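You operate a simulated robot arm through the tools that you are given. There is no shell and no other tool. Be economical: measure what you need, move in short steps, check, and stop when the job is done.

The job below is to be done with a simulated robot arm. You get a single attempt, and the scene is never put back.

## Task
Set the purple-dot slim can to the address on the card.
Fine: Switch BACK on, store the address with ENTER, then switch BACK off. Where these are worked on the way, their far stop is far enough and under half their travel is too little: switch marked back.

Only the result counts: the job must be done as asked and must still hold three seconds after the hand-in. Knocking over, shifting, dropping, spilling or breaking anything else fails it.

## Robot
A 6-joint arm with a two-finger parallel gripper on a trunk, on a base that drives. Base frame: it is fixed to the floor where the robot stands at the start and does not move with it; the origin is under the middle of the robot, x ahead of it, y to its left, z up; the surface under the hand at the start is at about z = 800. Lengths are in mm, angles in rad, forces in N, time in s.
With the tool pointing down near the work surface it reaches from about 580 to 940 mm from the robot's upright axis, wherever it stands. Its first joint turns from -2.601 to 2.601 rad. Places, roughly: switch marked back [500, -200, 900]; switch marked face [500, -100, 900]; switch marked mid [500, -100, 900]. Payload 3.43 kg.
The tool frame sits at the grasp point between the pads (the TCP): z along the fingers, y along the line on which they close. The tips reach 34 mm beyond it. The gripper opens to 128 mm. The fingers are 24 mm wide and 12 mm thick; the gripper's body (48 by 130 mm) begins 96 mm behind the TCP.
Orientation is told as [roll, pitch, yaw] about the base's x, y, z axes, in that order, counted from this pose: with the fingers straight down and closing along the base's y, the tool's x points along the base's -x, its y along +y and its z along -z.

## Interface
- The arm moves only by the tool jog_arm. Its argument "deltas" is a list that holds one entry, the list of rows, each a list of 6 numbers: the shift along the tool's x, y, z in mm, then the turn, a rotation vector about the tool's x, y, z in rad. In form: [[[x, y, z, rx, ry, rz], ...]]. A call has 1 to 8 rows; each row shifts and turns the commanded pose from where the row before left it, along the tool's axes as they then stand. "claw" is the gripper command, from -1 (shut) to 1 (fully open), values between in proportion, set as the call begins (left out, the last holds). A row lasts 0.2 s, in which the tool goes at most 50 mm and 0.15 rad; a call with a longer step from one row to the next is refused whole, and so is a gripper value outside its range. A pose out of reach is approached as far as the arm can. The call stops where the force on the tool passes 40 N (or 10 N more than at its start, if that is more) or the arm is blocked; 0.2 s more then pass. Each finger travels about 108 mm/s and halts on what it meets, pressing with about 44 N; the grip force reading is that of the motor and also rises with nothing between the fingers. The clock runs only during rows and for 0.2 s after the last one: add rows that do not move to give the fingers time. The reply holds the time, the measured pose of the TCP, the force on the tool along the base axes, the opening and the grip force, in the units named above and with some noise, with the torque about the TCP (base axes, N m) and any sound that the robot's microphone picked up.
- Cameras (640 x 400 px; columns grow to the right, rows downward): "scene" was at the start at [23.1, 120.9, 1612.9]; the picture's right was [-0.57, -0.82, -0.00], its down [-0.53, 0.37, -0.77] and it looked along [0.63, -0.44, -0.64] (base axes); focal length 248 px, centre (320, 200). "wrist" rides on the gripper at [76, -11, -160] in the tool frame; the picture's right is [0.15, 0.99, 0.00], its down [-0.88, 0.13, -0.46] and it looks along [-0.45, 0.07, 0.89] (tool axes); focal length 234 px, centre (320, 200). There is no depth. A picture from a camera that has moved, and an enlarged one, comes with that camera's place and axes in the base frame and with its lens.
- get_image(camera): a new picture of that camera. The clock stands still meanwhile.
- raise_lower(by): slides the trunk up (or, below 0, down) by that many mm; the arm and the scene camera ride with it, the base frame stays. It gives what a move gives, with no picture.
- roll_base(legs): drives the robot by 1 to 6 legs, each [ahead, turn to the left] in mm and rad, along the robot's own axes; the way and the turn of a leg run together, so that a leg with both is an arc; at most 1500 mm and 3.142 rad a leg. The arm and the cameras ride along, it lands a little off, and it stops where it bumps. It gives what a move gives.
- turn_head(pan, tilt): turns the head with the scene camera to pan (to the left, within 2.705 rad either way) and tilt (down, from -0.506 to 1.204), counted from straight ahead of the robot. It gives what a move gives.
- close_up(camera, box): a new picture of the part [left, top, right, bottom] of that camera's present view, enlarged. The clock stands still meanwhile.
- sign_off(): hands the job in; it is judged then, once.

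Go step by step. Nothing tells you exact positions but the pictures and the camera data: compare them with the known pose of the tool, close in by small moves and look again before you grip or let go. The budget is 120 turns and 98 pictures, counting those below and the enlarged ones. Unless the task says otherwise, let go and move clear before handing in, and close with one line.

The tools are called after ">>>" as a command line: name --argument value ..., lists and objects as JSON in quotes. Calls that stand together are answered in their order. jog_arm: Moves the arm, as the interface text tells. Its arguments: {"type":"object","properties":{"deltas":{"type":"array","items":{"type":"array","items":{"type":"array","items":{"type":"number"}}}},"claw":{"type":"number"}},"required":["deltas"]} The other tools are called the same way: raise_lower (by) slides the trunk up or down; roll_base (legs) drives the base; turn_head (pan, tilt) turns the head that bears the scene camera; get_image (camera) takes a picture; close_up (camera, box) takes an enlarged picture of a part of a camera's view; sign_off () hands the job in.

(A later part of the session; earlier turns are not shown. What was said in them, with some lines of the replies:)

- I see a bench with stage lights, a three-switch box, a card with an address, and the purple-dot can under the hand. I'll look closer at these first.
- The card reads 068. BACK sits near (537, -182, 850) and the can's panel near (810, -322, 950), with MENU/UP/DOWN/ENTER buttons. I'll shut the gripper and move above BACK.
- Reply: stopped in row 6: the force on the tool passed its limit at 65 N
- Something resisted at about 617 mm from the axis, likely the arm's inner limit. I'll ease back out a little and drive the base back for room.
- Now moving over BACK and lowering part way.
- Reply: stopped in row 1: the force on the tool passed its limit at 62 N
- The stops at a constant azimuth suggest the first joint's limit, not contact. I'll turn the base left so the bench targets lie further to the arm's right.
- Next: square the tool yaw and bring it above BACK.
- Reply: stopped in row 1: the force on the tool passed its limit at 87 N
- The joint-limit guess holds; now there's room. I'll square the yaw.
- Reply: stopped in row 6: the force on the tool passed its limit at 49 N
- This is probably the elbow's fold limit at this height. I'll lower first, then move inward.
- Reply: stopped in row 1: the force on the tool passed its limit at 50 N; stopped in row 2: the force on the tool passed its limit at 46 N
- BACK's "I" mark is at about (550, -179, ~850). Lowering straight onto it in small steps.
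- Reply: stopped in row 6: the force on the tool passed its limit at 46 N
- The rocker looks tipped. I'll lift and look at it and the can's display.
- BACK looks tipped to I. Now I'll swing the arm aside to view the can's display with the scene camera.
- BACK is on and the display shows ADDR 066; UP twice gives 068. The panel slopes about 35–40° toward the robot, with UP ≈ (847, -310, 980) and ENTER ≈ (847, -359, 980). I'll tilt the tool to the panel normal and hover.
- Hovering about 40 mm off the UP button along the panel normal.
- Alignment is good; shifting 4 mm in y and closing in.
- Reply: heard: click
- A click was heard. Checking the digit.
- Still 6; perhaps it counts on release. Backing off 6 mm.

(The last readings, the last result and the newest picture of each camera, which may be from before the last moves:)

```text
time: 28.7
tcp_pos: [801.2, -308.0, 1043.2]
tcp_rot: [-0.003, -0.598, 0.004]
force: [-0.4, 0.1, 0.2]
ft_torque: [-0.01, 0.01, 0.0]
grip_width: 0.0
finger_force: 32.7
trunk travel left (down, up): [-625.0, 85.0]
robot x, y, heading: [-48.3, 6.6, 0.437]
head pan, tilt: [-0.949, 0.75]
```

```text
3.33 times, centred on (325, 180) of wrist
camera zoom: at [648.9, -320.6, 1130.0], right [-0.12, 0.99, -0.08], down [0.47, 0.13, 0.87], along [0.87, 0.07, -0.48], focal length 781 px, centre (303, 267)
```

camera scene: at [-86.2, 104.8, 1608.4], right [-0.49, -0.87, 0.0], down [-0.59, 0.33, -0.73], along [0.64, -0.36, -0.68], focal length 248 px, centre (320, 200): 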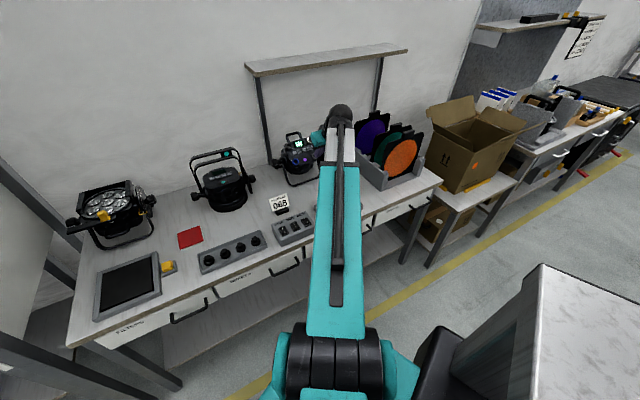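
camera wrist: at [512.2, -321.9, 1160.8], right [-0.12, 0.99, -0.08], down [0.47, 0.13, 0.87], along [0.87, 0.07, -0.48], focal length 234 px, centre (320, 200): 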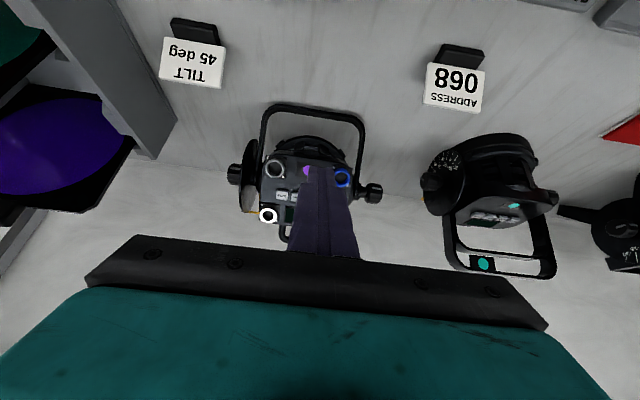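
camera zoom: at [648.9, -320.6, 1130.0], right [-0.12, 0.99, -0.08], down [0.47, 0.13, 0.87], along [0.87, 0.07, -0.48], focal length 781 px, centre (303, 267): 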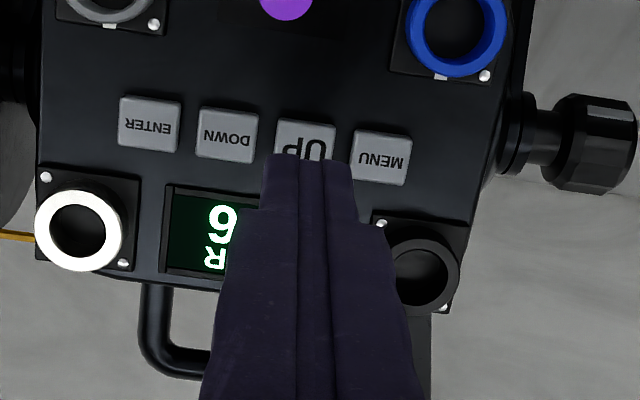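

The value is unchanged, so the press was probably too shallow (only 6 N). Pressing UP again, deeper.

>>> jog_arm --deltas '[[[0, 0, 20, 0, 0, 0], [0, 0, 20, 0, 0, 0], [0, 0, 5, 0, 0, 0], [0, 0, 2, 0, 0, 0], [0, 0, 2, 0, 0, 0], [0, 0, 2, 0, 0, 0], [0, 0, 2, 0, 0, 0]]]'

>>> close_up --camera "wrist" --box '[260, 170, 320, 230]'

```text
time: 30.3
tcp_pos: [829.8, -308.3, 1000.6]
tcp_rot: [-0.005, -0.603, 0.004]
force: [-10.3, -0.9, 14.9]
ft_torque: [-0.03, -0.2, -0.05]
grip_width: 0.0
finger_force: 33.0
trunk travel left (down, up): [-625.0, 85.0]
robot x, y, heading: [-41.6, 10.6, 0.441]
head pan, tilt: [-0.949, 0.75]
heard: click
```

```text
6.67 times, centred on (290, 200) of wrist
camera zoom: at [676.7, -319.7, 1088.8], right [-0.12, 0.99, -0.09], down [0.47, 0.13, 0.87], along [0.88, 0.07, -0.48], focal length 1561 px, centre (520, 200)
```

zoom: 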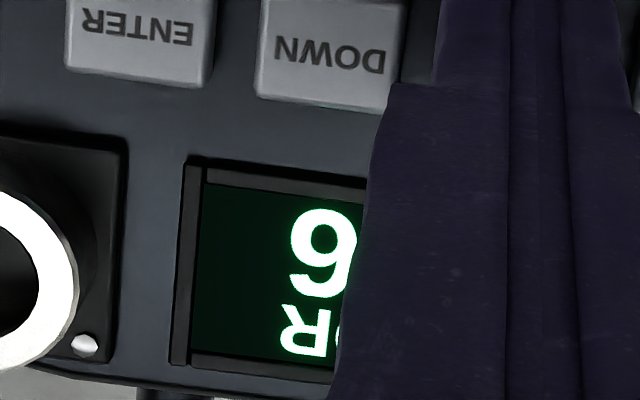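

>>> close_up --camera "wrist" --box '[265, 130, 365, 200]'

>>> close_up --camera "scene" --box '[276, 130, 316, 170]'

```text
5.71 times, centred on (315, 165) of wrist
camera zoom: at [676.7, -319.7, 1088.8], right [-0.12, 0.99, -0.09], down [0.47, 0.13, 0.87], along [0.88, 0.07, -0.48], focal length 1338 px, centre (349, 400)
```

zoom: 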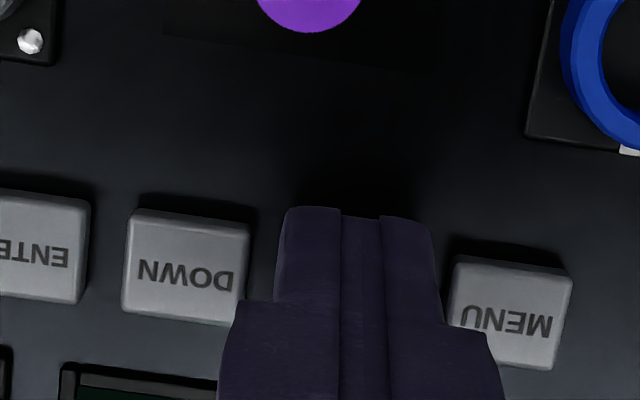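

```text
10.00 times, centred on (296, 150) of scene
camera zoom: at [-89.3, 104.8, 1608.5], right [-0.49, -0.87, 0.0], down [-0.59, 0.33, -0.73], along [0.64, -0.36, -0.68], focal length 2483 px, centre (560, 700)
```

zoom: 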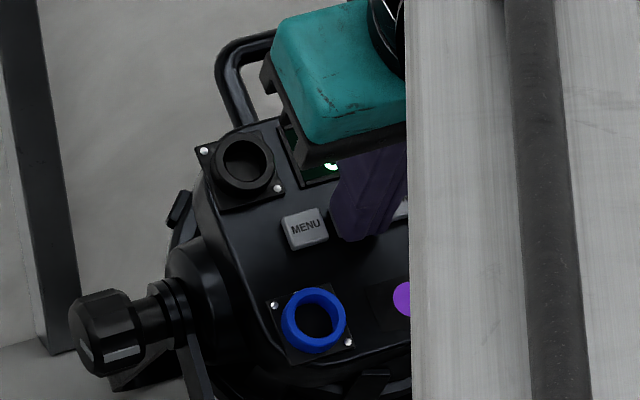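

UP alone pressed cleanly yet nothing changed, so editing likely has to be opened with MENU first. Backing off and shifting to MENU (y ≈ -283).

>>> jog_arm --deltas '[[[0, 0, -5, 0, 0, 0], [0, 0, -15, 0, 0, 0], [0, 12, -5, 0, 0, 0], [0, 13, 0, 0, 0, 0]]]'

>>> close_up --camera "wrist" --box '[250, 120, 380, 240]'

```text
time: 31.3
tcp_pos: [817.3, -281.9, 1018.4]
tcp_rot: [-0.003, -0.598, 0.0]
force: [1.0, 0.0, 0.0]
ft_torque: [-0.02, 0.0, 0.0]
grip_width: 0.0
finger_force: 33.1
trunk travel left (down, up): [-625.0, 85.0]
robot x, y, heading: [-44.0, 13.4, 0.436]
head pan, tilt: [-0.949, 0.75]
```

```text
3.33 times, centred on (315, 180) of wrist
camera zoom: at [665.4, -293.9, 1106.5], right [-0.12, 0.99, -0.09], down [0.47, 0.13, 0.87], along [0.87, 0.07, -0.48], focal length 781 px, centre (337, 267)
```

zoom: 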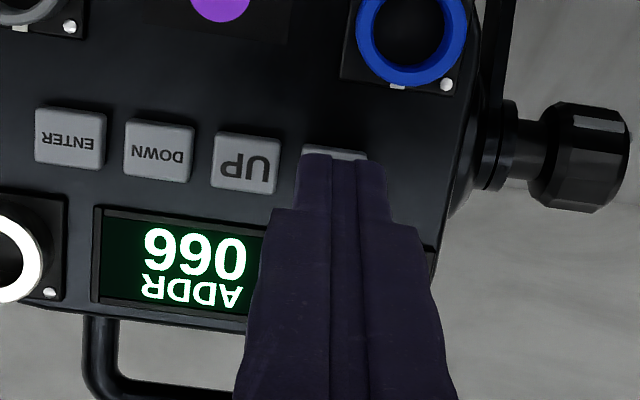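

>>> jog_arm --deltas '[[[0, -1, 10, 0, 0, 0], [0, 0, 6, 0, 0, 0], [0, 0, 2, 0, 0, 0], [0, 0, 2, 0, 0, 0], [0, 0, 1.5, 0, 0, 0]]]'

>>> close_up --camera "wrist" --box '[250, 120, 380, 240]'

```text
time: 32.5
tcp_pos: [828.3, -283.6, 1001.7]
tcp_rot: [-0.003, -0.601, 0.005]
force: [-2.0, 1.4, 4.7]
ft_torque: [0.0, -0.13, 0.03]
grip_width: 0.2
finger_force: 33.0
trunk travel left (down, up): [-625.0, 85.0]
robot x, y, heading: [-45.1, 11.7, 0.438]
head pan, tilt: [-0.949, 0.75]
heard: click
```

```text
3.33 times, centred on (315, 180) of wrist
camera zoom: at [676.4, -295.7, 1089.6], right [-0.12, 0.99, -0.09], down [0.47, 0.13, 0.87], along [0.87, 0.07, -0.48], focal length 781 px, centre (337, 267)
```

zoom: 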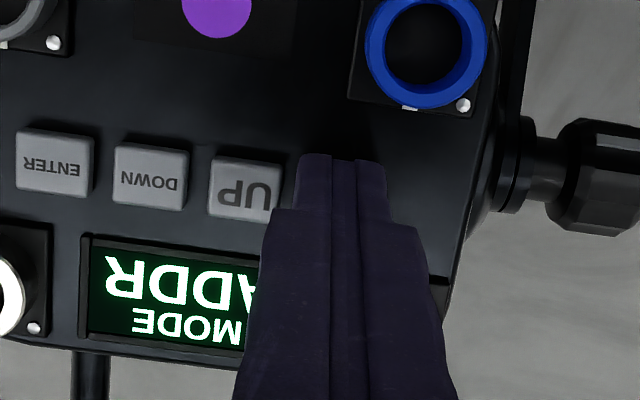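

MENU opened a menu showing MODE / ADDR. ENTER next to select it (y ≈ -358).

>>> jog_arm --deltas '[[[0, 0, -5, 0, 0, 0], [0, 0, -15, 0, 0, 0], [0, -25, -10, 0, 0, 0], [0, -25, 0, 0, 0, 0], [0, -24, 0, 0, 0, 0]]]'

>>> close_up --camera "wrist" --box '[260, 120, 390, 240]'

```text
time: 33.7
tcp_pos: [811.2, -356.7, 1025.5]
tcp_rot: [-0.002, -0.599, 0.005]
force: [0.1, -1.1, -0.4]
ft_torque: [-0.02, -0.01, -0.04]
grip_width: 0.0
finger_force: 33.3
trunk travel left (down, up): [-625.0, 85.0]
robot x, y, heading: [-45.1, 6.1, 0.435]
head pan, tilt: [-0.949, 0.75]
```

```text
3.33 times, centred on (325, 180) of wrist
camera zoom: at [659.4, -369.9, 1114.2], right [-0.12, 0.99, -0.09], down [0.47, 0.13, 0.87], along [0.87, 0.07, -0.48], focal length 781 px, centre (303, 267)
```

zoom: 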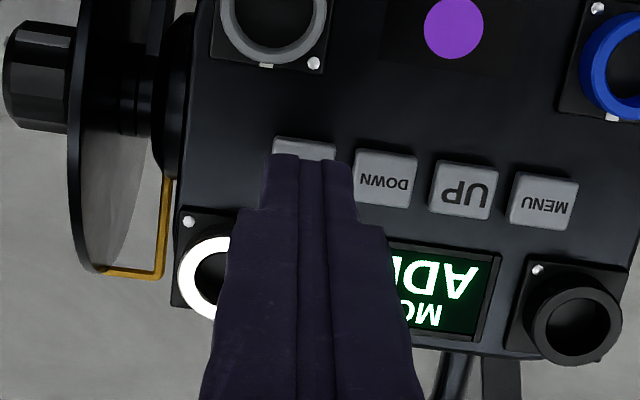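

>>> jog_arm --deltas '[[[0, 0, 14, 0, 0, 0], [0, 0, 10, 0, 0, 0], [0, 0, 2, 0, 0, 0], [0, 0, 2, 0, 0, 0], [0, 0, 2, 0, 0, 0]]]'

>>> close_up --camera "wrist" --box '[260, 120, 390, 240]'

```text
time: 34.9
tcp_pos: [827.6, -357.9, 1002.4]
tcp_rot: [-0.003, -0.601, 0.004]
force: [-2.6, -1.1, 3.0]
ft_torque: [0.03, -0.08, -0.02]
grip_width: 0.3
finger_force: 33.2
trunk travel left (down, up): [-625.0, 85.0]
robot x, y, heading: [-47.4, 6.2, 0.437]
head pan, tilt: [-0.949, 0.75]
heard: click
```

```text
3.33 times, centred on (325, 180) of wrist
camera zoom: at [676.1, -370.3, 1089.6], right [-0.12, 0.99, -0.09], down [0.47, 0.13, 0.87], along [0.87, 0.07, -0.48], focal length 781 px, centre (303, 267)
```

zoom: 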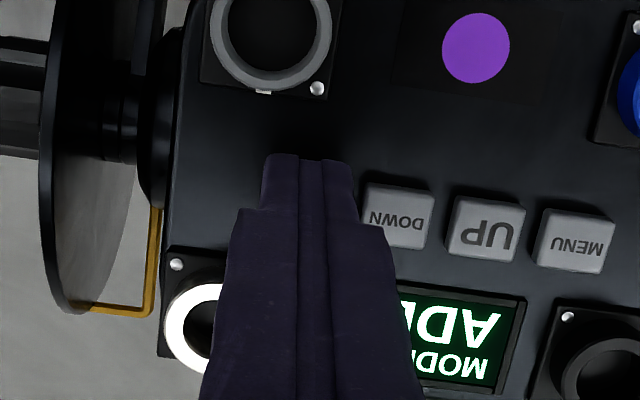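

>>> jog_arm --deltas '[[[0, 0, -5, 0, 0, 0], [0, 0, -15, 0, 0, 0], [0, 25, -5, 0, 0, 0], [0, 25, 0, 0, 0, 0]]]'

>>> close_up --camera "wrist" --box '[260, 120, 390, 240]'

```text
time: 35.9
tcp_pos: [814.3, -306.8, 1021.1]
tcp_rot: [-0.002, -0.6, 0.003]
force: [-0.2, 0.0, -0.5]
ft_torque: [0.01, 0.0, -0.02]
grip_width: 0.3
finger_force: 33.0
trunk travel left (down, up): [-625.0, 85.0]
robot x, y, heading: [-44.4, 9.2, 0.436]
head pan, tilt: [-0.949, 0.75]
```

```text
3.33 times, centred on (325, 180) of wrist
camera zoom: at [662.4, -319.3, 1109.3], right [-0.12, 0.99, -0.09], down [0.47, 0.13, 0.87], along [0.87, 0.07, -0.48], focal length 781 px, centre (303, 267)
```

zoom: 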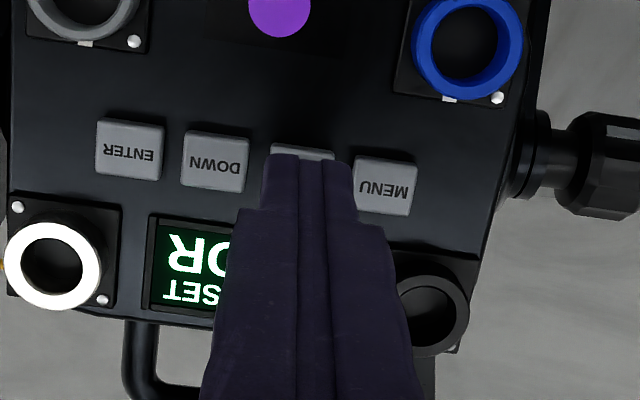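

>>> jog_arm --deltas '[[[0, 25, -5, 0, 0, 0], [0, 15, 0, 0, 0, 0]]]'

>>> close_up --camera "wrist" --box '[230, 120, 360, 240]'

```text
time: 36.5
tcp_pos: [813.2, -266.6, 1024.8]
tcp_rot: [-0.005, -0.599, 0.003]
force: [-0.2, -0.1, -0.6]
ft_torque: [-0.05, 0.01, -0.04]
grip_width: 0.0
finger_force: 33.0
trunk travel left (down, up): [-625.0, 85.0]
robot x, y, heading: [-44.1, 9.2, 0.441]
head pan, tilt: [-0.949, 0.75]
```

```text
3.33 times, centred on (295, 180) of wrist
camera zoom: at [659.6, -279.5, 1113.0], right [-0.12, 0.99, -0.09], down [0.47, 0.13, 0.87], along [0.87, 0.07, -0.48], focal length 781 px, centre (403, 267)
```

zoom: 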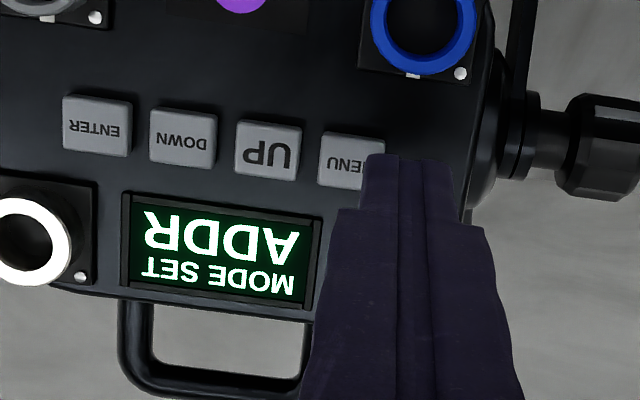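

ENTER opened "MODE SET", which I don't want to change. I'll press MENU to leave it / go to the next item.

>>> jog_arm --deltas '[[[0, -17, 8, 0, 0, 0], [0, 0, 14, 0, 0, 0], [0, 0, 2, 0, 0, 0], [0, 0, 2, 0, 0, 0], [0, 0, 2, 0, 0, 0]]]'

>>> jog_arm --deltas '[[[0, 0, -5, 0, 0, 0], [0, 0, -15, 0, 0, 0], [0, 10, -5, 0, 0, 0]]]'

>>> close_up --camera "wrist" --box '[230, 120, 360, 240]'

```text
time: 37.7
tcp_pos: [827.1, -285.0, 1001.2]
tcp_rot: [-0.004, -0.599, 0.003]
force: [-1.5, 1.2, 0.5]
ft_torque: [0.01, -0.01, 0.03]
grip_width: 0.0
finger_force: 32.9
trunk travel left (down, up): [-625.0, 85.0]
robot x, y, heading: [-40.3, 11.3, 0.438]
head pan, tilt: [-0.949, 0.75]
heard: click
```

```text
time: 38.5
tcp_pos: [813.5, -276.1, 1021.0]
tcp_rot: [-0.003, -0.599, 0.005]
force: [-0.6, 0.0, 0.2]
ft_torque: [-0.01, 0.02, 0.02]
grip_width: 0.0
finger_force: 33.1
trunk travel left (down, up): [-625.0, 85.0]
robot x, y, heading: [-43.0, 13.0, 0.435]
head pan, tilt: [-0.949, 0.75]
```

```text
3.33 times, centred on (295, 180) of wrist
camera zoom: at [661.5, -286.9, 1110.8], right [-0.12, 0.99, -0.09], down [0.47, 0.13, 0.87], along [0.87, 0.07, -0.48], focal length 781 px, centre (403, 267)
```

zoom: 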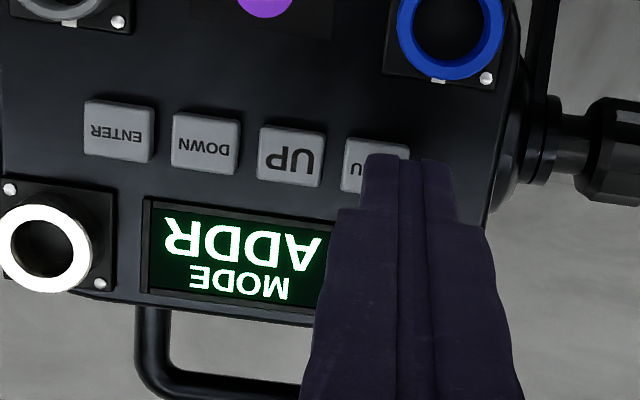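

MENU backed out to the MODE item. DOWN (y ≈ -332) should scroll to the next item.

>>> jog_arm --deltas '[[[0, -28, -5, 0, 0, 0], [0, -28.5, 0, 0, 0, 0], [0, 0, 15, 0, 0, 0], [0, 0, 12, 0, 0, 0], [0, 0, 2, 0, 0, 0], [0, 0, 2, 0, 0, 0], [0, 0, 2, 0, 0, 0]]]'

>>> jog_arm --deltas '[[[0, 0, -5, 0, 0, 0], [0, 0, -15, 0, 0, 0], [0, 24, -5, 0, 0, 0], [0, 30, 0, 0, 0, 0]]]'

>>> close_up --camera "wrist" --box '[230, 120, 360, 240]'

```text
time: 40.1
tcp_pos: [829.3, -332.5, 1000.9]
tcp_rot: [-0.005, -0.602, 0.002]
force: [-7.5, -1.7, 7.4]
ft_torque: [-0.03, -0.07, -0.03]
grip_width: 0.1
finger_force: 32.8
trunk travel left (down, up): [-625.0, 85.0]
robot x, y, heading: [-45.6, 14.4, 0.439]
head pan, tilt: [-0.949, 0.75]
heard: click
```

```text
time: 41.1
tcp_pos: [816.3, -277.2, 1020.5]
tcp_rot: [-0.002, -0.6, 0.002]
force: [0.3, 0.1, 0.6]
ft_torque: [-0.02, 0.0, -0.01]
grip_width: 0.1
finger_force: 33.5
trunk travel left (down, up): [-625.0, 85.0]
robot x, y, heading: [-44.1, 10.4, 0.437]
head pan, tilt: [-0.949, 0.75]
```

```text
3.33 times, centred on (295, 180) of wrist
camera zoom: at [663.5, -288.7, 1108.5], right [-0.12, 0.99, -0.09], down [0.47, 0.13, 0.87], along [0.87, 0.07, -0.48], focal length 781 px, centre (403, 267)
```

zoom: 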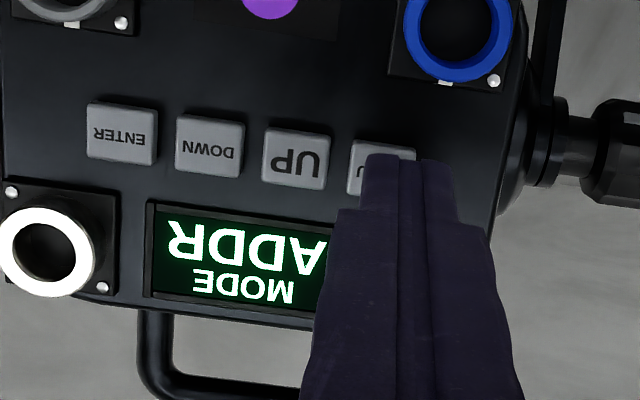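

DOWN doesn't scroll, so MENU cycles items and ENTER opens one for editing. Pressing MENU again to cycle back to ADDR.

>>> jog_arm --deltas '[[[0, -7, 8, 0, 0, 0], [0, 0, 10, 0, 0, 0], [0, 0, 2, 0, 0, 0], [0, 0, 2, 0, 0, 0], [0, 0, 2, 0, 0, 0]]]'

>>> jog_arm --deltas '[[[0, 0, -5, 0, 0, 0], [0, 0, -15, 0, 0, 0], [0, 7, -5, 0, 0, 0]]]'

>>> close_up --camera "wrist" --box '[230, 120, 360, 240]'

```text
time: 42.3
tcp_pos: [828.2, -284.7, 1000.9]
tcp_rot: [-0.003, -0.601, 0.002]
force: [-3.2, 1.4, 4.4]
ft_torque: [0.08, -0.05, -0.01]
grip_width: 0.2
finger_force: 32.9
trunk travel left (down, up): [-625.0, 85.0]
robot x, y, heading: [-45.3, 7.9, 0.437]
head pan, tilt: [-0.949, 0.75]
heard: click
```

```text
time: 43.1
tcp_pos: [816.4, -276.7, 1020.3]
tcp_rot: [-0.003, -0.599, 0.004]
force: [0.3, 0.0, -0.1]
ft_torque: [0.0, 0.0, 0.01]
grip_width: 0.0
finger_force: 33.2
trunk travel left (down, up): [-625.0, 85.0]
robot x, y, heading: [-42.1, 8.2, 0.44]
head pan, tilt: [-0.949, 0.75]
```

```text
3.33 times, centred on (295, 180) of wrist
camera zoom: at [663.0, -289.0, 1109.2], right [-0.12, 0.99, -0.09], down [0.47, 0.13, 0.87], along [0.87, 0.07, -0.48], focal length 781 px, centre (403, 267)
```

zoom: 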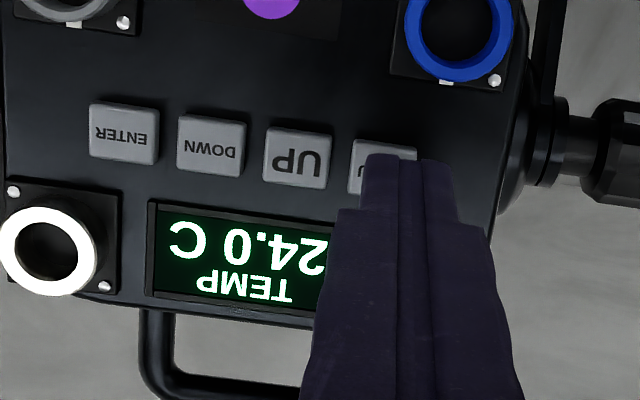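

Now TEMP: MENU cycles. Pressing again.

>>> jog_arm --deltas '[[[0, -7, 8, 0, 0, 0], [0, 0, 10, 0, 0, 0], [0, 0, 2, 0, 0, 0], [0, 0, 2, 0, 0, 0], [0, 0, 2, 0, 0, 0]]]'

>>> jog_arm --deltas '[[[0, 0, -5, 0, 0, 0], [0, 0, -15, 0, 0, 0], [0, 7, -5, 0, 0, 0]]]'

>>> close_up --camera "wrist" --box '[230, 120, 360, 240]'

```text
time: 44.3
tcp_pos: [828.1, -284.8, 1001.8]
tcp_rot: [-0.003, -0.601, 0.004]
force: [-0.4, 0.6, 2.4]
ft_torque: [0.02, -0.09, 0.01]
grip_width: 0.0
finger_force: 32.9
trunk travel left (down, up): [-625.0, 85.0]
robot x, y, heading: [-44.9, 5.7, 0.434]
head pan, tilt: [-0.949, 0.75]
heard: click
```

```text
time: 45.1
tcp_pos: [814.0, -277.1, 1020.6]
tcp_rot: [-0.004, -0.599, 0.002]
force: [-0.4, -0.2, -0.1]
ft_torque: [-0.02, 0.0, 0.02]
grip_width: 0.0
finger_force: 32.9
trunk travel left (down, up): [-625.0, 85.0]
robot x, y, heading: [-44.4, 15.6, 0.437]
head pan, tilt: [-0.949, 0.75]
```

```text
3.33 times, centred on (295, 180) of wrist
camera zoom: at [662.4, -289.5, 1109.8], right [-0.12, 0.99, -0.09], down [0.47, 0.13, 0.87], along [0.87, 0.07, -0.48], focal length 781 px, centre (403, 267)
```

zoom: 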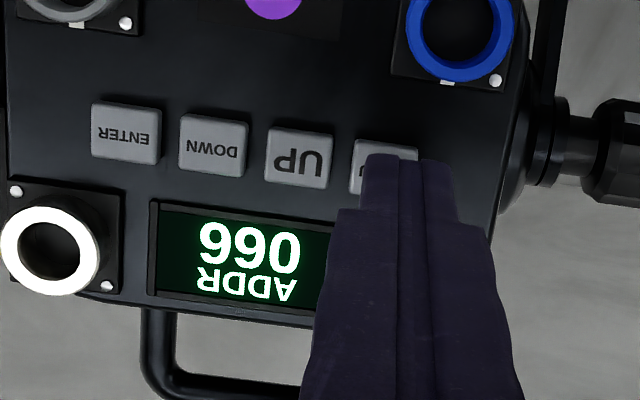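

Back at ADDR 066. Now ENTER to open editing.

>>> jog_arm --deltas '[[[0, -27, -6, 0, 0, 0], [0, -27, 0, 0, 0, 0], [0, -27, 0, 0, 0, 0], [0, 0, 15, 0, 0, 0], [0, 0, 12, 0, 0, 0], [0, 0, 2, 0, 0, 0], [0, 0, 2, 0, 0, 0], [0, 0, 2, 0, 0, 0]]]'

>>> jog_arm --deltas '[[[0, 0, -5, 0, 0, 0], [0, 0, -15, 0, 0, 0], [0, 27, -5, 0, 0, 0], [0, 27, 0, 0, 0, 0], [0, 27, 0, 0, 0, 0]]]'

>>> close_up --camera "wrist" --box '[230, 120, 360, 240]'

```text
time: 46.9
tcp_pos: [828.9, -359.5, 1001.8]
tcp_rot: [-0.003, -0.6, 0.003]
force: [-2.9, -0.7, 6.3]
ft_torque: [0.0, -0.06, -0.01]
grip_width: 0.0
finger_force: 33.3
trunk travel left (down, up): [-625.0, 85.0]
robot x, y, heading: [-42.3, 10.2, 0.438]
head pan, tilt: [-0.949, 0.75]
heard: click
```

```text
time: 48.1
tcp_pos: [814.8, -278.1, 1020.7]
tcp_rot: [-0.004, -0.599, 0.004]
force: [-0.3, 1.5, 0.3]
ft_torque: [-0.01, 0.02, 0.01]
grip_width: 0.1
finger_force: 33.3
trunk travel left (down, up): [-625.0, 85.0]
robot x, y, heading: [-41.5, 11.5, 0.438]
head pan, tilt: [-0.949, 0.75]
```

```text
3.33 times, centred on (295, 180) of wrist
camera zoom: at [663.5, -288.7, 1108.5], right [-0.12, 0.99, -0.09], down [0.47, 0.13, 0.87], along [0.87, 0.07, -0.48], focal length 781 px, centre (403, 267)
```

zoom: 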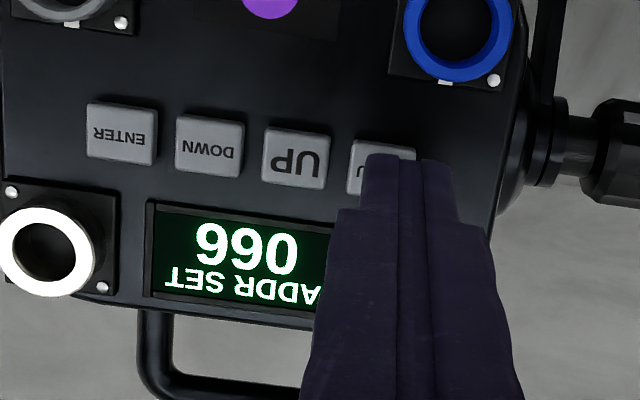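

ADDR SET 066: editing is open. Pressing UP once and checking.

>>> jog_arm --deltas '[[[0, -30, -5, 0, 0, 0], [0, 0, 15, 0, 0, 0], [0, 0, 10, 0, 0, 0], [0, 0, 2, 0, 0, 0], [0, 0, 2, 0, 0, 0], [0, 0, 2, 0, 0, 0]]]'

>>> jog_arm --deltas '[[[0, 0, -5, 0, 0, 0], [0, 0, -15, 0, 0, 0], [0, 30, -5, 0, 0, 0]]]'

>>> close_up --camera "wrist" --box '[230, 120, 360, 240]'

```text
time: 49.5
tcp_pos: [828.8, -307.8, 1001.3]
tcp_rot: [-0.004, -0.601, 0.004]
force: [-8.2, 0.4, 8.7]
ft_torque: [0.01, -0.12, -0.03]
grip_width: 0.0
finger_force: 33.1
trunk travel left (down, up): [-625.0, 85.0]
robot x, y, heading: [-45.5, 11.5, 0.44]
head pan, tilt: [-0.949, 0.75]
heard: click
```

```text
time: 50.3
tcp_pos: [815.7, -277.2, 1020.1]
tcp_rot: [-0.004, -0.598, 0.003]
force: [0.0, 0.3, -0.2]
ft_torque: [0.05, -0.01, 0.0]
grip_width: 0.3
finger_force: 32.9
trunk travel left (down, up): [-625.0, 85.0]
robot x, y, heading: [-48.3, 10.7, 0.44]
head pan, tilt: [-0.949, 0.75]
```

```text
3.33 times, centred on (295, 180) of wrist
camera zoom: at [663.7, -288.9, 1107.9], right [-0.12, 0.99, -0.09], down [0.47, 0.13, 0.87], along [0.87, 0.07, -0.48], focal length 781 px, centre (403, 267)
```

zoom: 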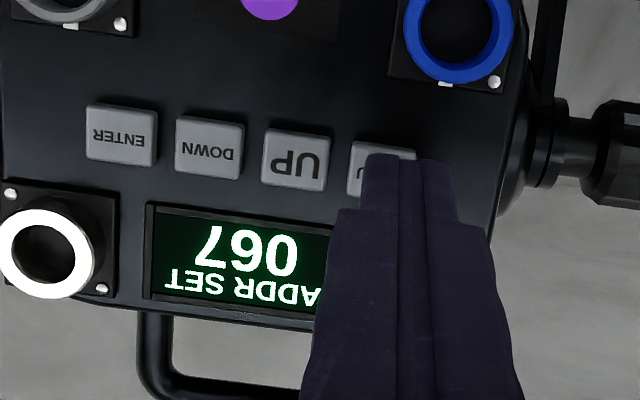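

067 now. One more UP.

>>> jog_arm --deltas '[[[0, -30, -5, 0, 0, 0], [0, 0, 15, 0, 0, 0], [0, 0, 10, 0, 0, 0], [0, 0, 2, 0, 0, 0], [0, 0, 2, 0, 0, 0], [0, 0, 2, 0, 0, 0]]]'

>>> jog_arm --deltas '[[[0, 0, -5, 0, 0, 0], [0, 0, -15, 0, 0, 0], [0, 30, -5, 0, 0, 0]]]'

>>> close_up --camera "wrist" --box '[230, 120, 360, 240]'

```text
time: 51.7
tcp_pos: [828.7, -308.3, 1001.4]
tcp_rot: [-0.003, -0.603, 0.005]
force: [-9.7, -0.3, 11.6]
ft_torque: [-0.04, -0.11, -0.01]
grip_width: 0.0
finger_force: 32.9
trunk travel left (down, up): [-625.0, 85.0]
robot x, y, heading: [-42.1, 7.3, 0.441]
head pan, tilt: [-0.949, 0.75]
heard: click
```

```text
time: 52.5
tcp_pos: [817.8, -275.9, 1018.1]
tcp_rot: [-0.003, -0.599, 0.005]
force: [-0.5, 0.3, -0.2]
ft_torque: [-0.01, 0.04, 0.02]
grip_width: 0.0
finger_force: 33.0
trunk travel left (down, up): [-625.0, 85.0]
robot x, y, heading: [-44.3, 10.8, 0.437]
head pan, tilt: [-0.949, 0.75]
```

```text
3.33 times, centred on (295, 180) of wrist
camera zoom: at [665.0, -288.2, 1107.3], right [-0.12, 0.99, -0.09], down [0.47, 0.13, 0.87], along [0.87, 0.07, -0.48], focal length 781 px, centre (403, 267)
```

zoom: 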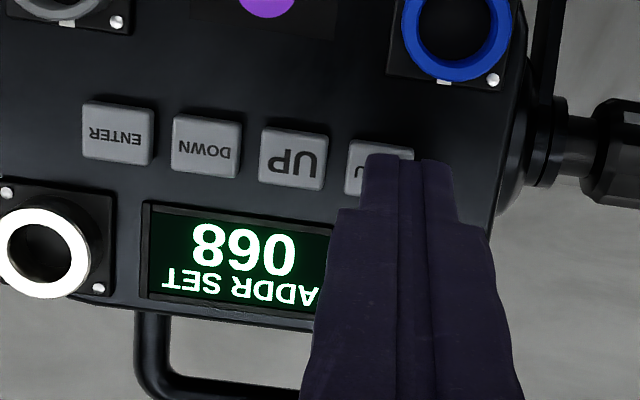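

068 shown. ENTER to store it.

>>> jog_arm --deltas '[[[0, -27, -7, 0, 0, 0], [0, -27, 0, 0, 0, 0], [0, -28, 0, 0, 0, 0], [0, 0, 15, 0, 0, 0], [0, 0, 10, 0, 0, 0], [0, 0, 2, 0, 0, 0], [0, 0, 2, 0, 0, 0], [0, 0, 2, 0, 0, 0]]]'

>>> jog_arm --deltas '[[[0, 0, -5, 0, 0, 0], [0, 0, -15, 0, 0, 0], [0, 27, -5, 0, 0, 0], [0, 27, 0, 0, 0, 0], [0, 27, 0, 0, 0, 0]]]'

>>> close_up --camera "wrist" --box '[230, 120, 360, 240]'

```text
time: 54.3
tcp_pos: [829.3, -359.1, 1000.8]
tcp_rot: [-0.004, -0.6, 0.004]
force: [-7.0, -1.8, 10.8]
ft_torque: [-0.03, -0.17, -0.06]
grip_width: 0.0
finger_force: 33.5
trunk travel left (down, up): [-625.0, 85.0]
robot x, y, heading: [-43.4, 11.0, 0.44]
head pan, tilt: [-0.949, 0.75]
heard: click
```

```text
time: 55.5
tcp_pos: [816.2, -278.0, 1019.5]
tcp_rot: [-0.004, -0.599, 0.003]
force: [-0.7, 0.3, 0.2]
ft_torque: [-0.02, -0.01, -0.01]
grip_width: 0.0
finger_force: 32.6
trunk travel left (down, up): [-625.0, 85.0]
robot x, y, heading: [-43.4, 11.5, 0.436]
head pan, tilt: [-0.949, 0.75]
```

```text
3.33 times, centred on (295, 180) of wrist
camera zoom: at [664.1, -290.2, 1107.7], right [-0.12, 0.99, -0.09], down [0.47, 0.13, 0.87], along [0.87, 0.07, -0.48], focal length 781 px, centre (403, 267)
```

zoom: 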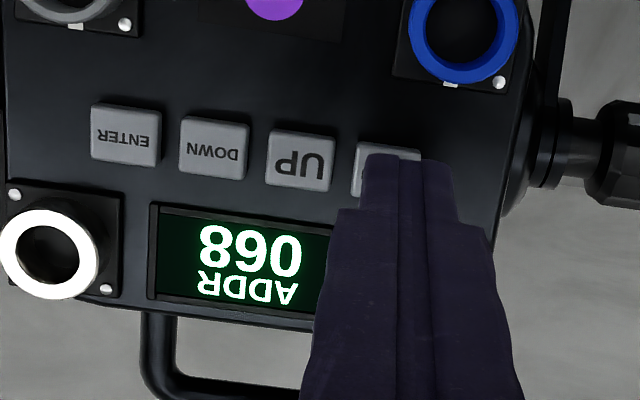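

ADDR 068 is stored. Retreating, straightening the tool, and going back to BACK.

>>> jog_arm --deltas '[[[23, 0, -28, 0, 0, 0], [23, 0, -28, 0, 0, 0], [23, 0, -28, 0, 0, 0], [23, 0, -28, 0, 0, 0]]]'

>>> jog_arm --deltas '[[[0, 0, 0, 0, 0.12, 0], [0, 0, 0, 0, 0.12, 0], [0, 0, 0, 0, 0.12, 0], [0, 0, 0, 0, 0.12, 0], [0, 0, 0, 0, 0.12, 0], [0, 30, 25, 0, 0, 0], [0, 35, 25, 0, 0, 0], [0, 34, 25, 0, 0, 0]]]'

>>> jog_arm --deltas '[[[30, 0, 5, 0, 0, 0], [30, 0, 0, 0, 0, 0], [30, 0, 0, 0, 0, 0], [30, 0, 0, 0, 0, 0], [25, 0, 0, 0, 0, 0]]]'

>>> close_up --camera "wrist" --box '[270, 90, 450, 200]'

```text
time: 56.5
tcp_pos: [675.7, -278.8, 1061.7]
tcp_rot: [-0.002, -0.6, 0.004]
force: [0.0, -0.2, -0.2]
ft_torque: [-0.04, 0.0, -0.02]
grip_width: 0.1
finger_force: 33.5
trunk travel left (down, up): [-625.0, 85.0]
robot x, y, heading: [-44.6, 9.5, 0.435]
head pan, tilt: [-0.949, 0.75]
```

```text
time: 58.3
tcp_pos: [676.5, -178.6, 984.4]
tcp_rot: [-0.003, 0.001, 0.001]
force: [0.3, -0.2, 0.2]
ft_torque: [-0.01, 0.0, 0.01]
grip_width: 0.0
finger_force: 32.5
trunk travel left (down, up): [-625.0, 85.0]
robot x, y, heading: [-44.1, 9.1, 0.437]
head pan, tilt: [-0.949, 0.75]
```

```text
time: 59.5
tcp_pos: [531.6, -179.4, 980.5]
tcp_rot: [-0.002, 0.0, 0.003]
force: [-1.2, -0.6, 0.3]
ft_torque: [-0.03, 0.0, -0.02]
grip_width: 0.1
finger_force: 32.8
trunk travel left (down, up): [-625.0, 85.0]
robot x, y, heading: [-44.1, 14.6, 0.438]
head pan, tilt: [-0.949, 0.75]
```

```text
3.56 times, centred on (360, 145) of wrist
camera zoom: at [455.5, -191.7, 1139.0], right [-0.15, 0.99, 0.0], down [0.88, 0.13, 0.45], along [0.45, 0.07, -0.89], focal length 833 px, centre (178, 396)
```

zoom: 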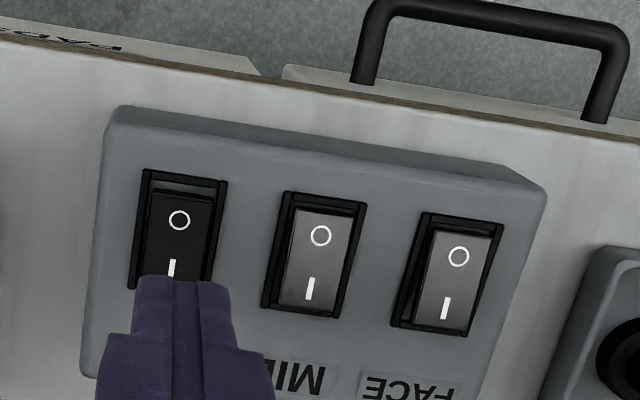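

Lowering onto the O end of BACK (x ≈ 527).

>>> jog_arm --deltas '[[[4.5, 0, 30, 0, 0, 0], [0, 0, 30, 0, 0, 0], [0, 0, 20, 0, 0, 0], [0, 0, 4, 0, 0, 0], [0, 0, 3, 0, 0, 0], [0, 0, 3, 0, 0, 0], [0, 0, 3, 0, 0, 0], [0, 0, 3, 0, 0, 0]]]'

>>> jog_arm --deltas '[[[0, 0, 2, 0, 0, 0], [0, 0, 2, 0, 0, 0], [0, 0, 2, 0, 0, 0]]]'

>>> jog_arm --deltas '[[[0, 0, -10, 0, 0, 0], [0, 0, -30, 0, 0, 0], [0, 0, -40, 0, 0, 0]]]'

>>> close_up --camera "wrist" --box '[270, 90, 450, 200]'

>>> close_up --camera "scene" --box '[266, 125, 336, 250]'

```text
time: 61.4
tcp_pos: [525.9, -180.3, 889.2]
tcp_rot: [-0.005, -0.005, 0.003]
force: [-7.7, 2.9, 23.0]
ft_torque: [0.11, -0.07, -0.03]
grip_width: 0.0
finger_force: 33.4
trunk travel left (down, up): [-625.0, 85.0]
robot x, y, heading: [-45.3, 10.9, 0.442]
head pan, tilt: [-0.949, 0.75]
stopped in row 8: the force on the tool passed its limit at 43 N (the readings are from after the stop); the commanded pose is now the measured one
```

```text
time: 61.8
tcp_pos: [525.9, -180.2, 889.7]
tcp_rot: [-0.005, -0.004, 0.002]
force: [-7.7, 3.0, 22.4]
ft_torque: [0.12, -0.02, 0.04]
grip_width: 0.0
finger_force: 32.7
trunk travel left (down, up): [-625.0, 85.0]
robot x, y, heading: [-41.3, 12.2, 0.44]
head pan, tilt: [-0.949, 0.75]
stopped in row 1: the force on the tool passed its limit at 43 N (the readings are from after the stop); the commanded pose is now the measured one
```

```text
time: 62.6
tcp_pos: [528.0, -180.1, 967.4]
tcp_rot: [-0.004, -0.003, 0.002]
force: [-0.4, 0.2, 0.0]
ft_torque: [0.01, -0.01, -0.01]
grip_width: 0.3
finger_force: 32.8
trunk travel left (down, up): [-625.0, 85.0]
robot x, y, heading: [-43.2, 10.8, 0.443]
head pan, tilt: [-0.949, 0.75]
```

```text
3.56 times, centred on (360, 145) of wrist
camera zoom: at [451.4, -192.0, 1126.3], right [-0.15, 0.99, 0.0], down [0.88, 0.13, 0.46], along [0.45, 0.06, -0.89], focal length 833 px, centre (178, 396)
```

zoom: 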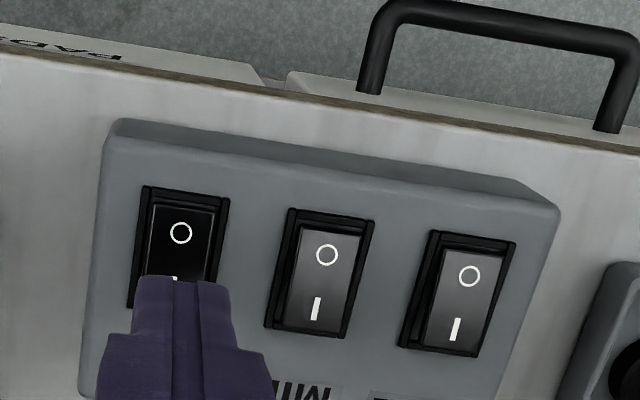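

```text
3.20 times, centred on (301, 188) of scene
camera zoom: at [-86.7, 104.5, 1608.3], right [-0.49, -0.87, 0.0], down [-0.59, 0.33, -0.73], along [0.64, -0.36, -0.68], focal length 795 px, centre (381, 240)
```

zoom: 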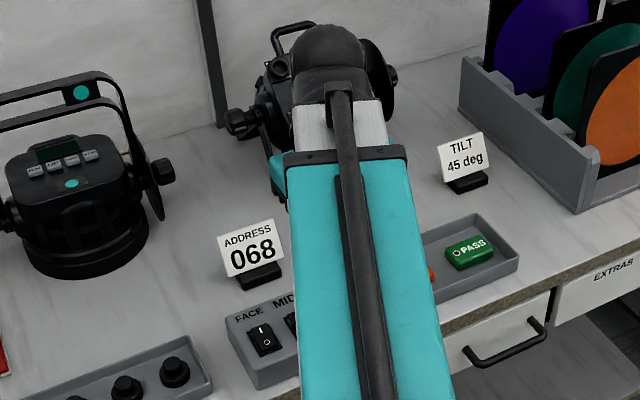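

The rocker is tipped to O as originally. I'll move clear and confirm the display is dark.

>>> jog_arm --deltas '[[[-30, -30, -10, 0, 0, 0], [-30, -35, -15, 0, 0, 0], [-30, -35, -15, 0, 0, 0], [-30, -40, -15, 0, 0, 0], [0, -45, -15, 0, 0, 0], [0, -45, -15, 0, 0, 0], [0, -45, 0, 0, 0, 0]]]'

>>> close_up --camera "scene" --box '[226, 125, 346, 250]'

>>> close_up --camera "scene" --box '[265, 190, 325, 250]'

```text
refused: row 4 steps farther than a row can; nothing moved
```

```text
3.20 times, centred on (286, 188) of scene
camera zoom: at [-86.7, 104.5, 1608.3], right [-0.49, -0.87, 0.0], down [-0.59, 0.33, -0.73], along [0.64, -0.36, -0.68], focal length 795 px, centre (429, 240)
```

zoom: 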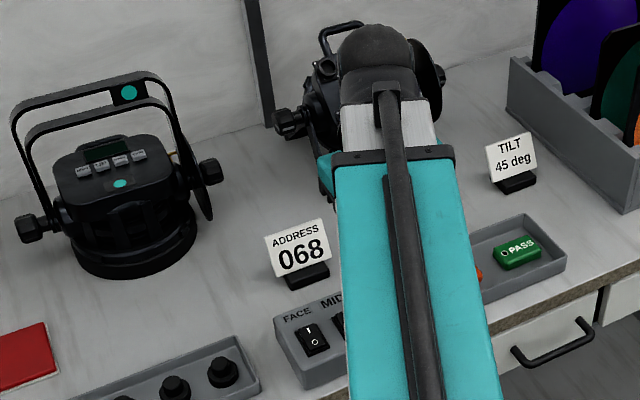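

```text
6.67 times, centred on (295, 220) of scene
camera zoom: at [-86.7, 104.5, 1608.3], right [-0.49, -0.87, 0.0], down [-0.59, 0.33, -0.73], along [0.64, -0.36, -0.68], focal length 1656 px, centre (487, 67)
```

zoom: 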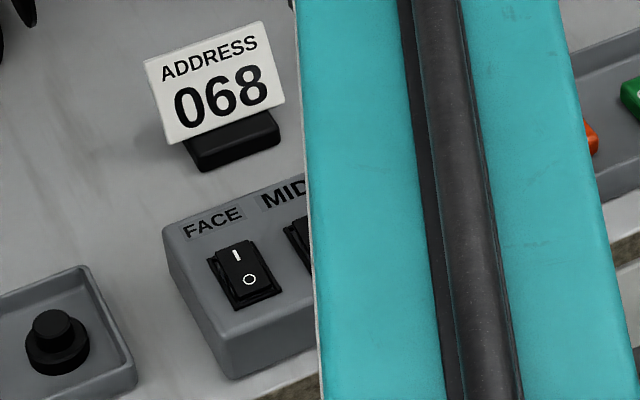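

The move was refused for one over-long row, so the view is unchanged; repeating with shorter rows.

>>> jog_arm --deltas '[[[-30, -30, -10, 0, 0, 0], [-30, -30, -15, 0, 0, 0], [-30, -30, -15, 0, 0, 0], [-30, -30, -15, 0, 0, 0], [-15, -40, -15, 0, 0, 0], [0, -45, -15, 0, 0, 0], [0, -45, 0, 0, 0, 0], [0, -30, 0, 0, 0, 0]]]'

>>> close_up --camera "scene" --box '[226, 125, 346, 250]'

>>> close_up --camera "scene" --box '[265, 190, 325, 250]'

```text
time: 64.4
tcp_pos: [661.7, -460.3, 1052.0]
tcp_rot: [-0.003, -0.003, 0.001]
force: [-0.2, 0.2, 0.2]
ft_torque: [0.02, -0.03, 0.0]
grip_width: 0.0
finger_force: 33.3
trunk travel left (down, up): [-625.0, 85.0]
robot x, y, heading: [-45.7, 9.8, 0.434]
head pan, tilt: [-0.949, 0.75]
```

```text
3.20 times, centred on (286, 188) of scene
camera zoom: at [-86.2, 104.0, 1608.4], right [-0.49, -0.87, 0.0], down [-0.59, 0.33, -0.73], along [0.64, -0.36, -0.68], focal length 795 px, centre (429, 240)
```

zoom: 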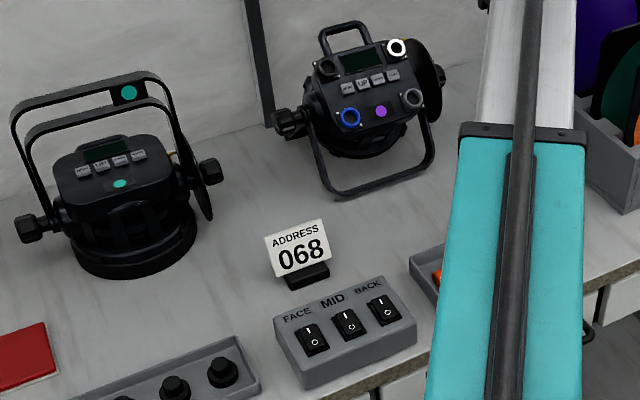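

```text
6.67 times, centred on (295, 220) of scene
camera zoom: at [-86.2, 104.0, 1608.4], right [-0.49, -0.87, 0.0], down [-0.59, 0.33, -0.73], along [0.64, -0.36, -0.68], focal length 1656 px, centre (487, 67)
```

zoom: 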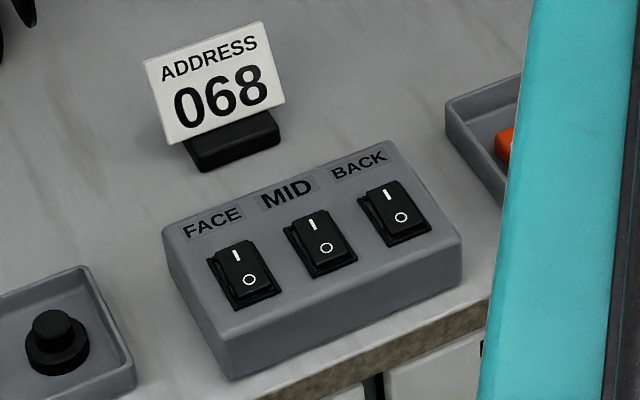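

The display is dark, BACK is off like the other two switches, nothing else has moved, and the arm is clear. Handing in.

>>> sign_off

```text
The job is handed in.
```

The purple-dot slim can is set to 068, the address on the card. I stored it with ENTER, and the display read ADDR 068 before I switched BACK off. The display is now dark, and the pictures showed nothing else moved.
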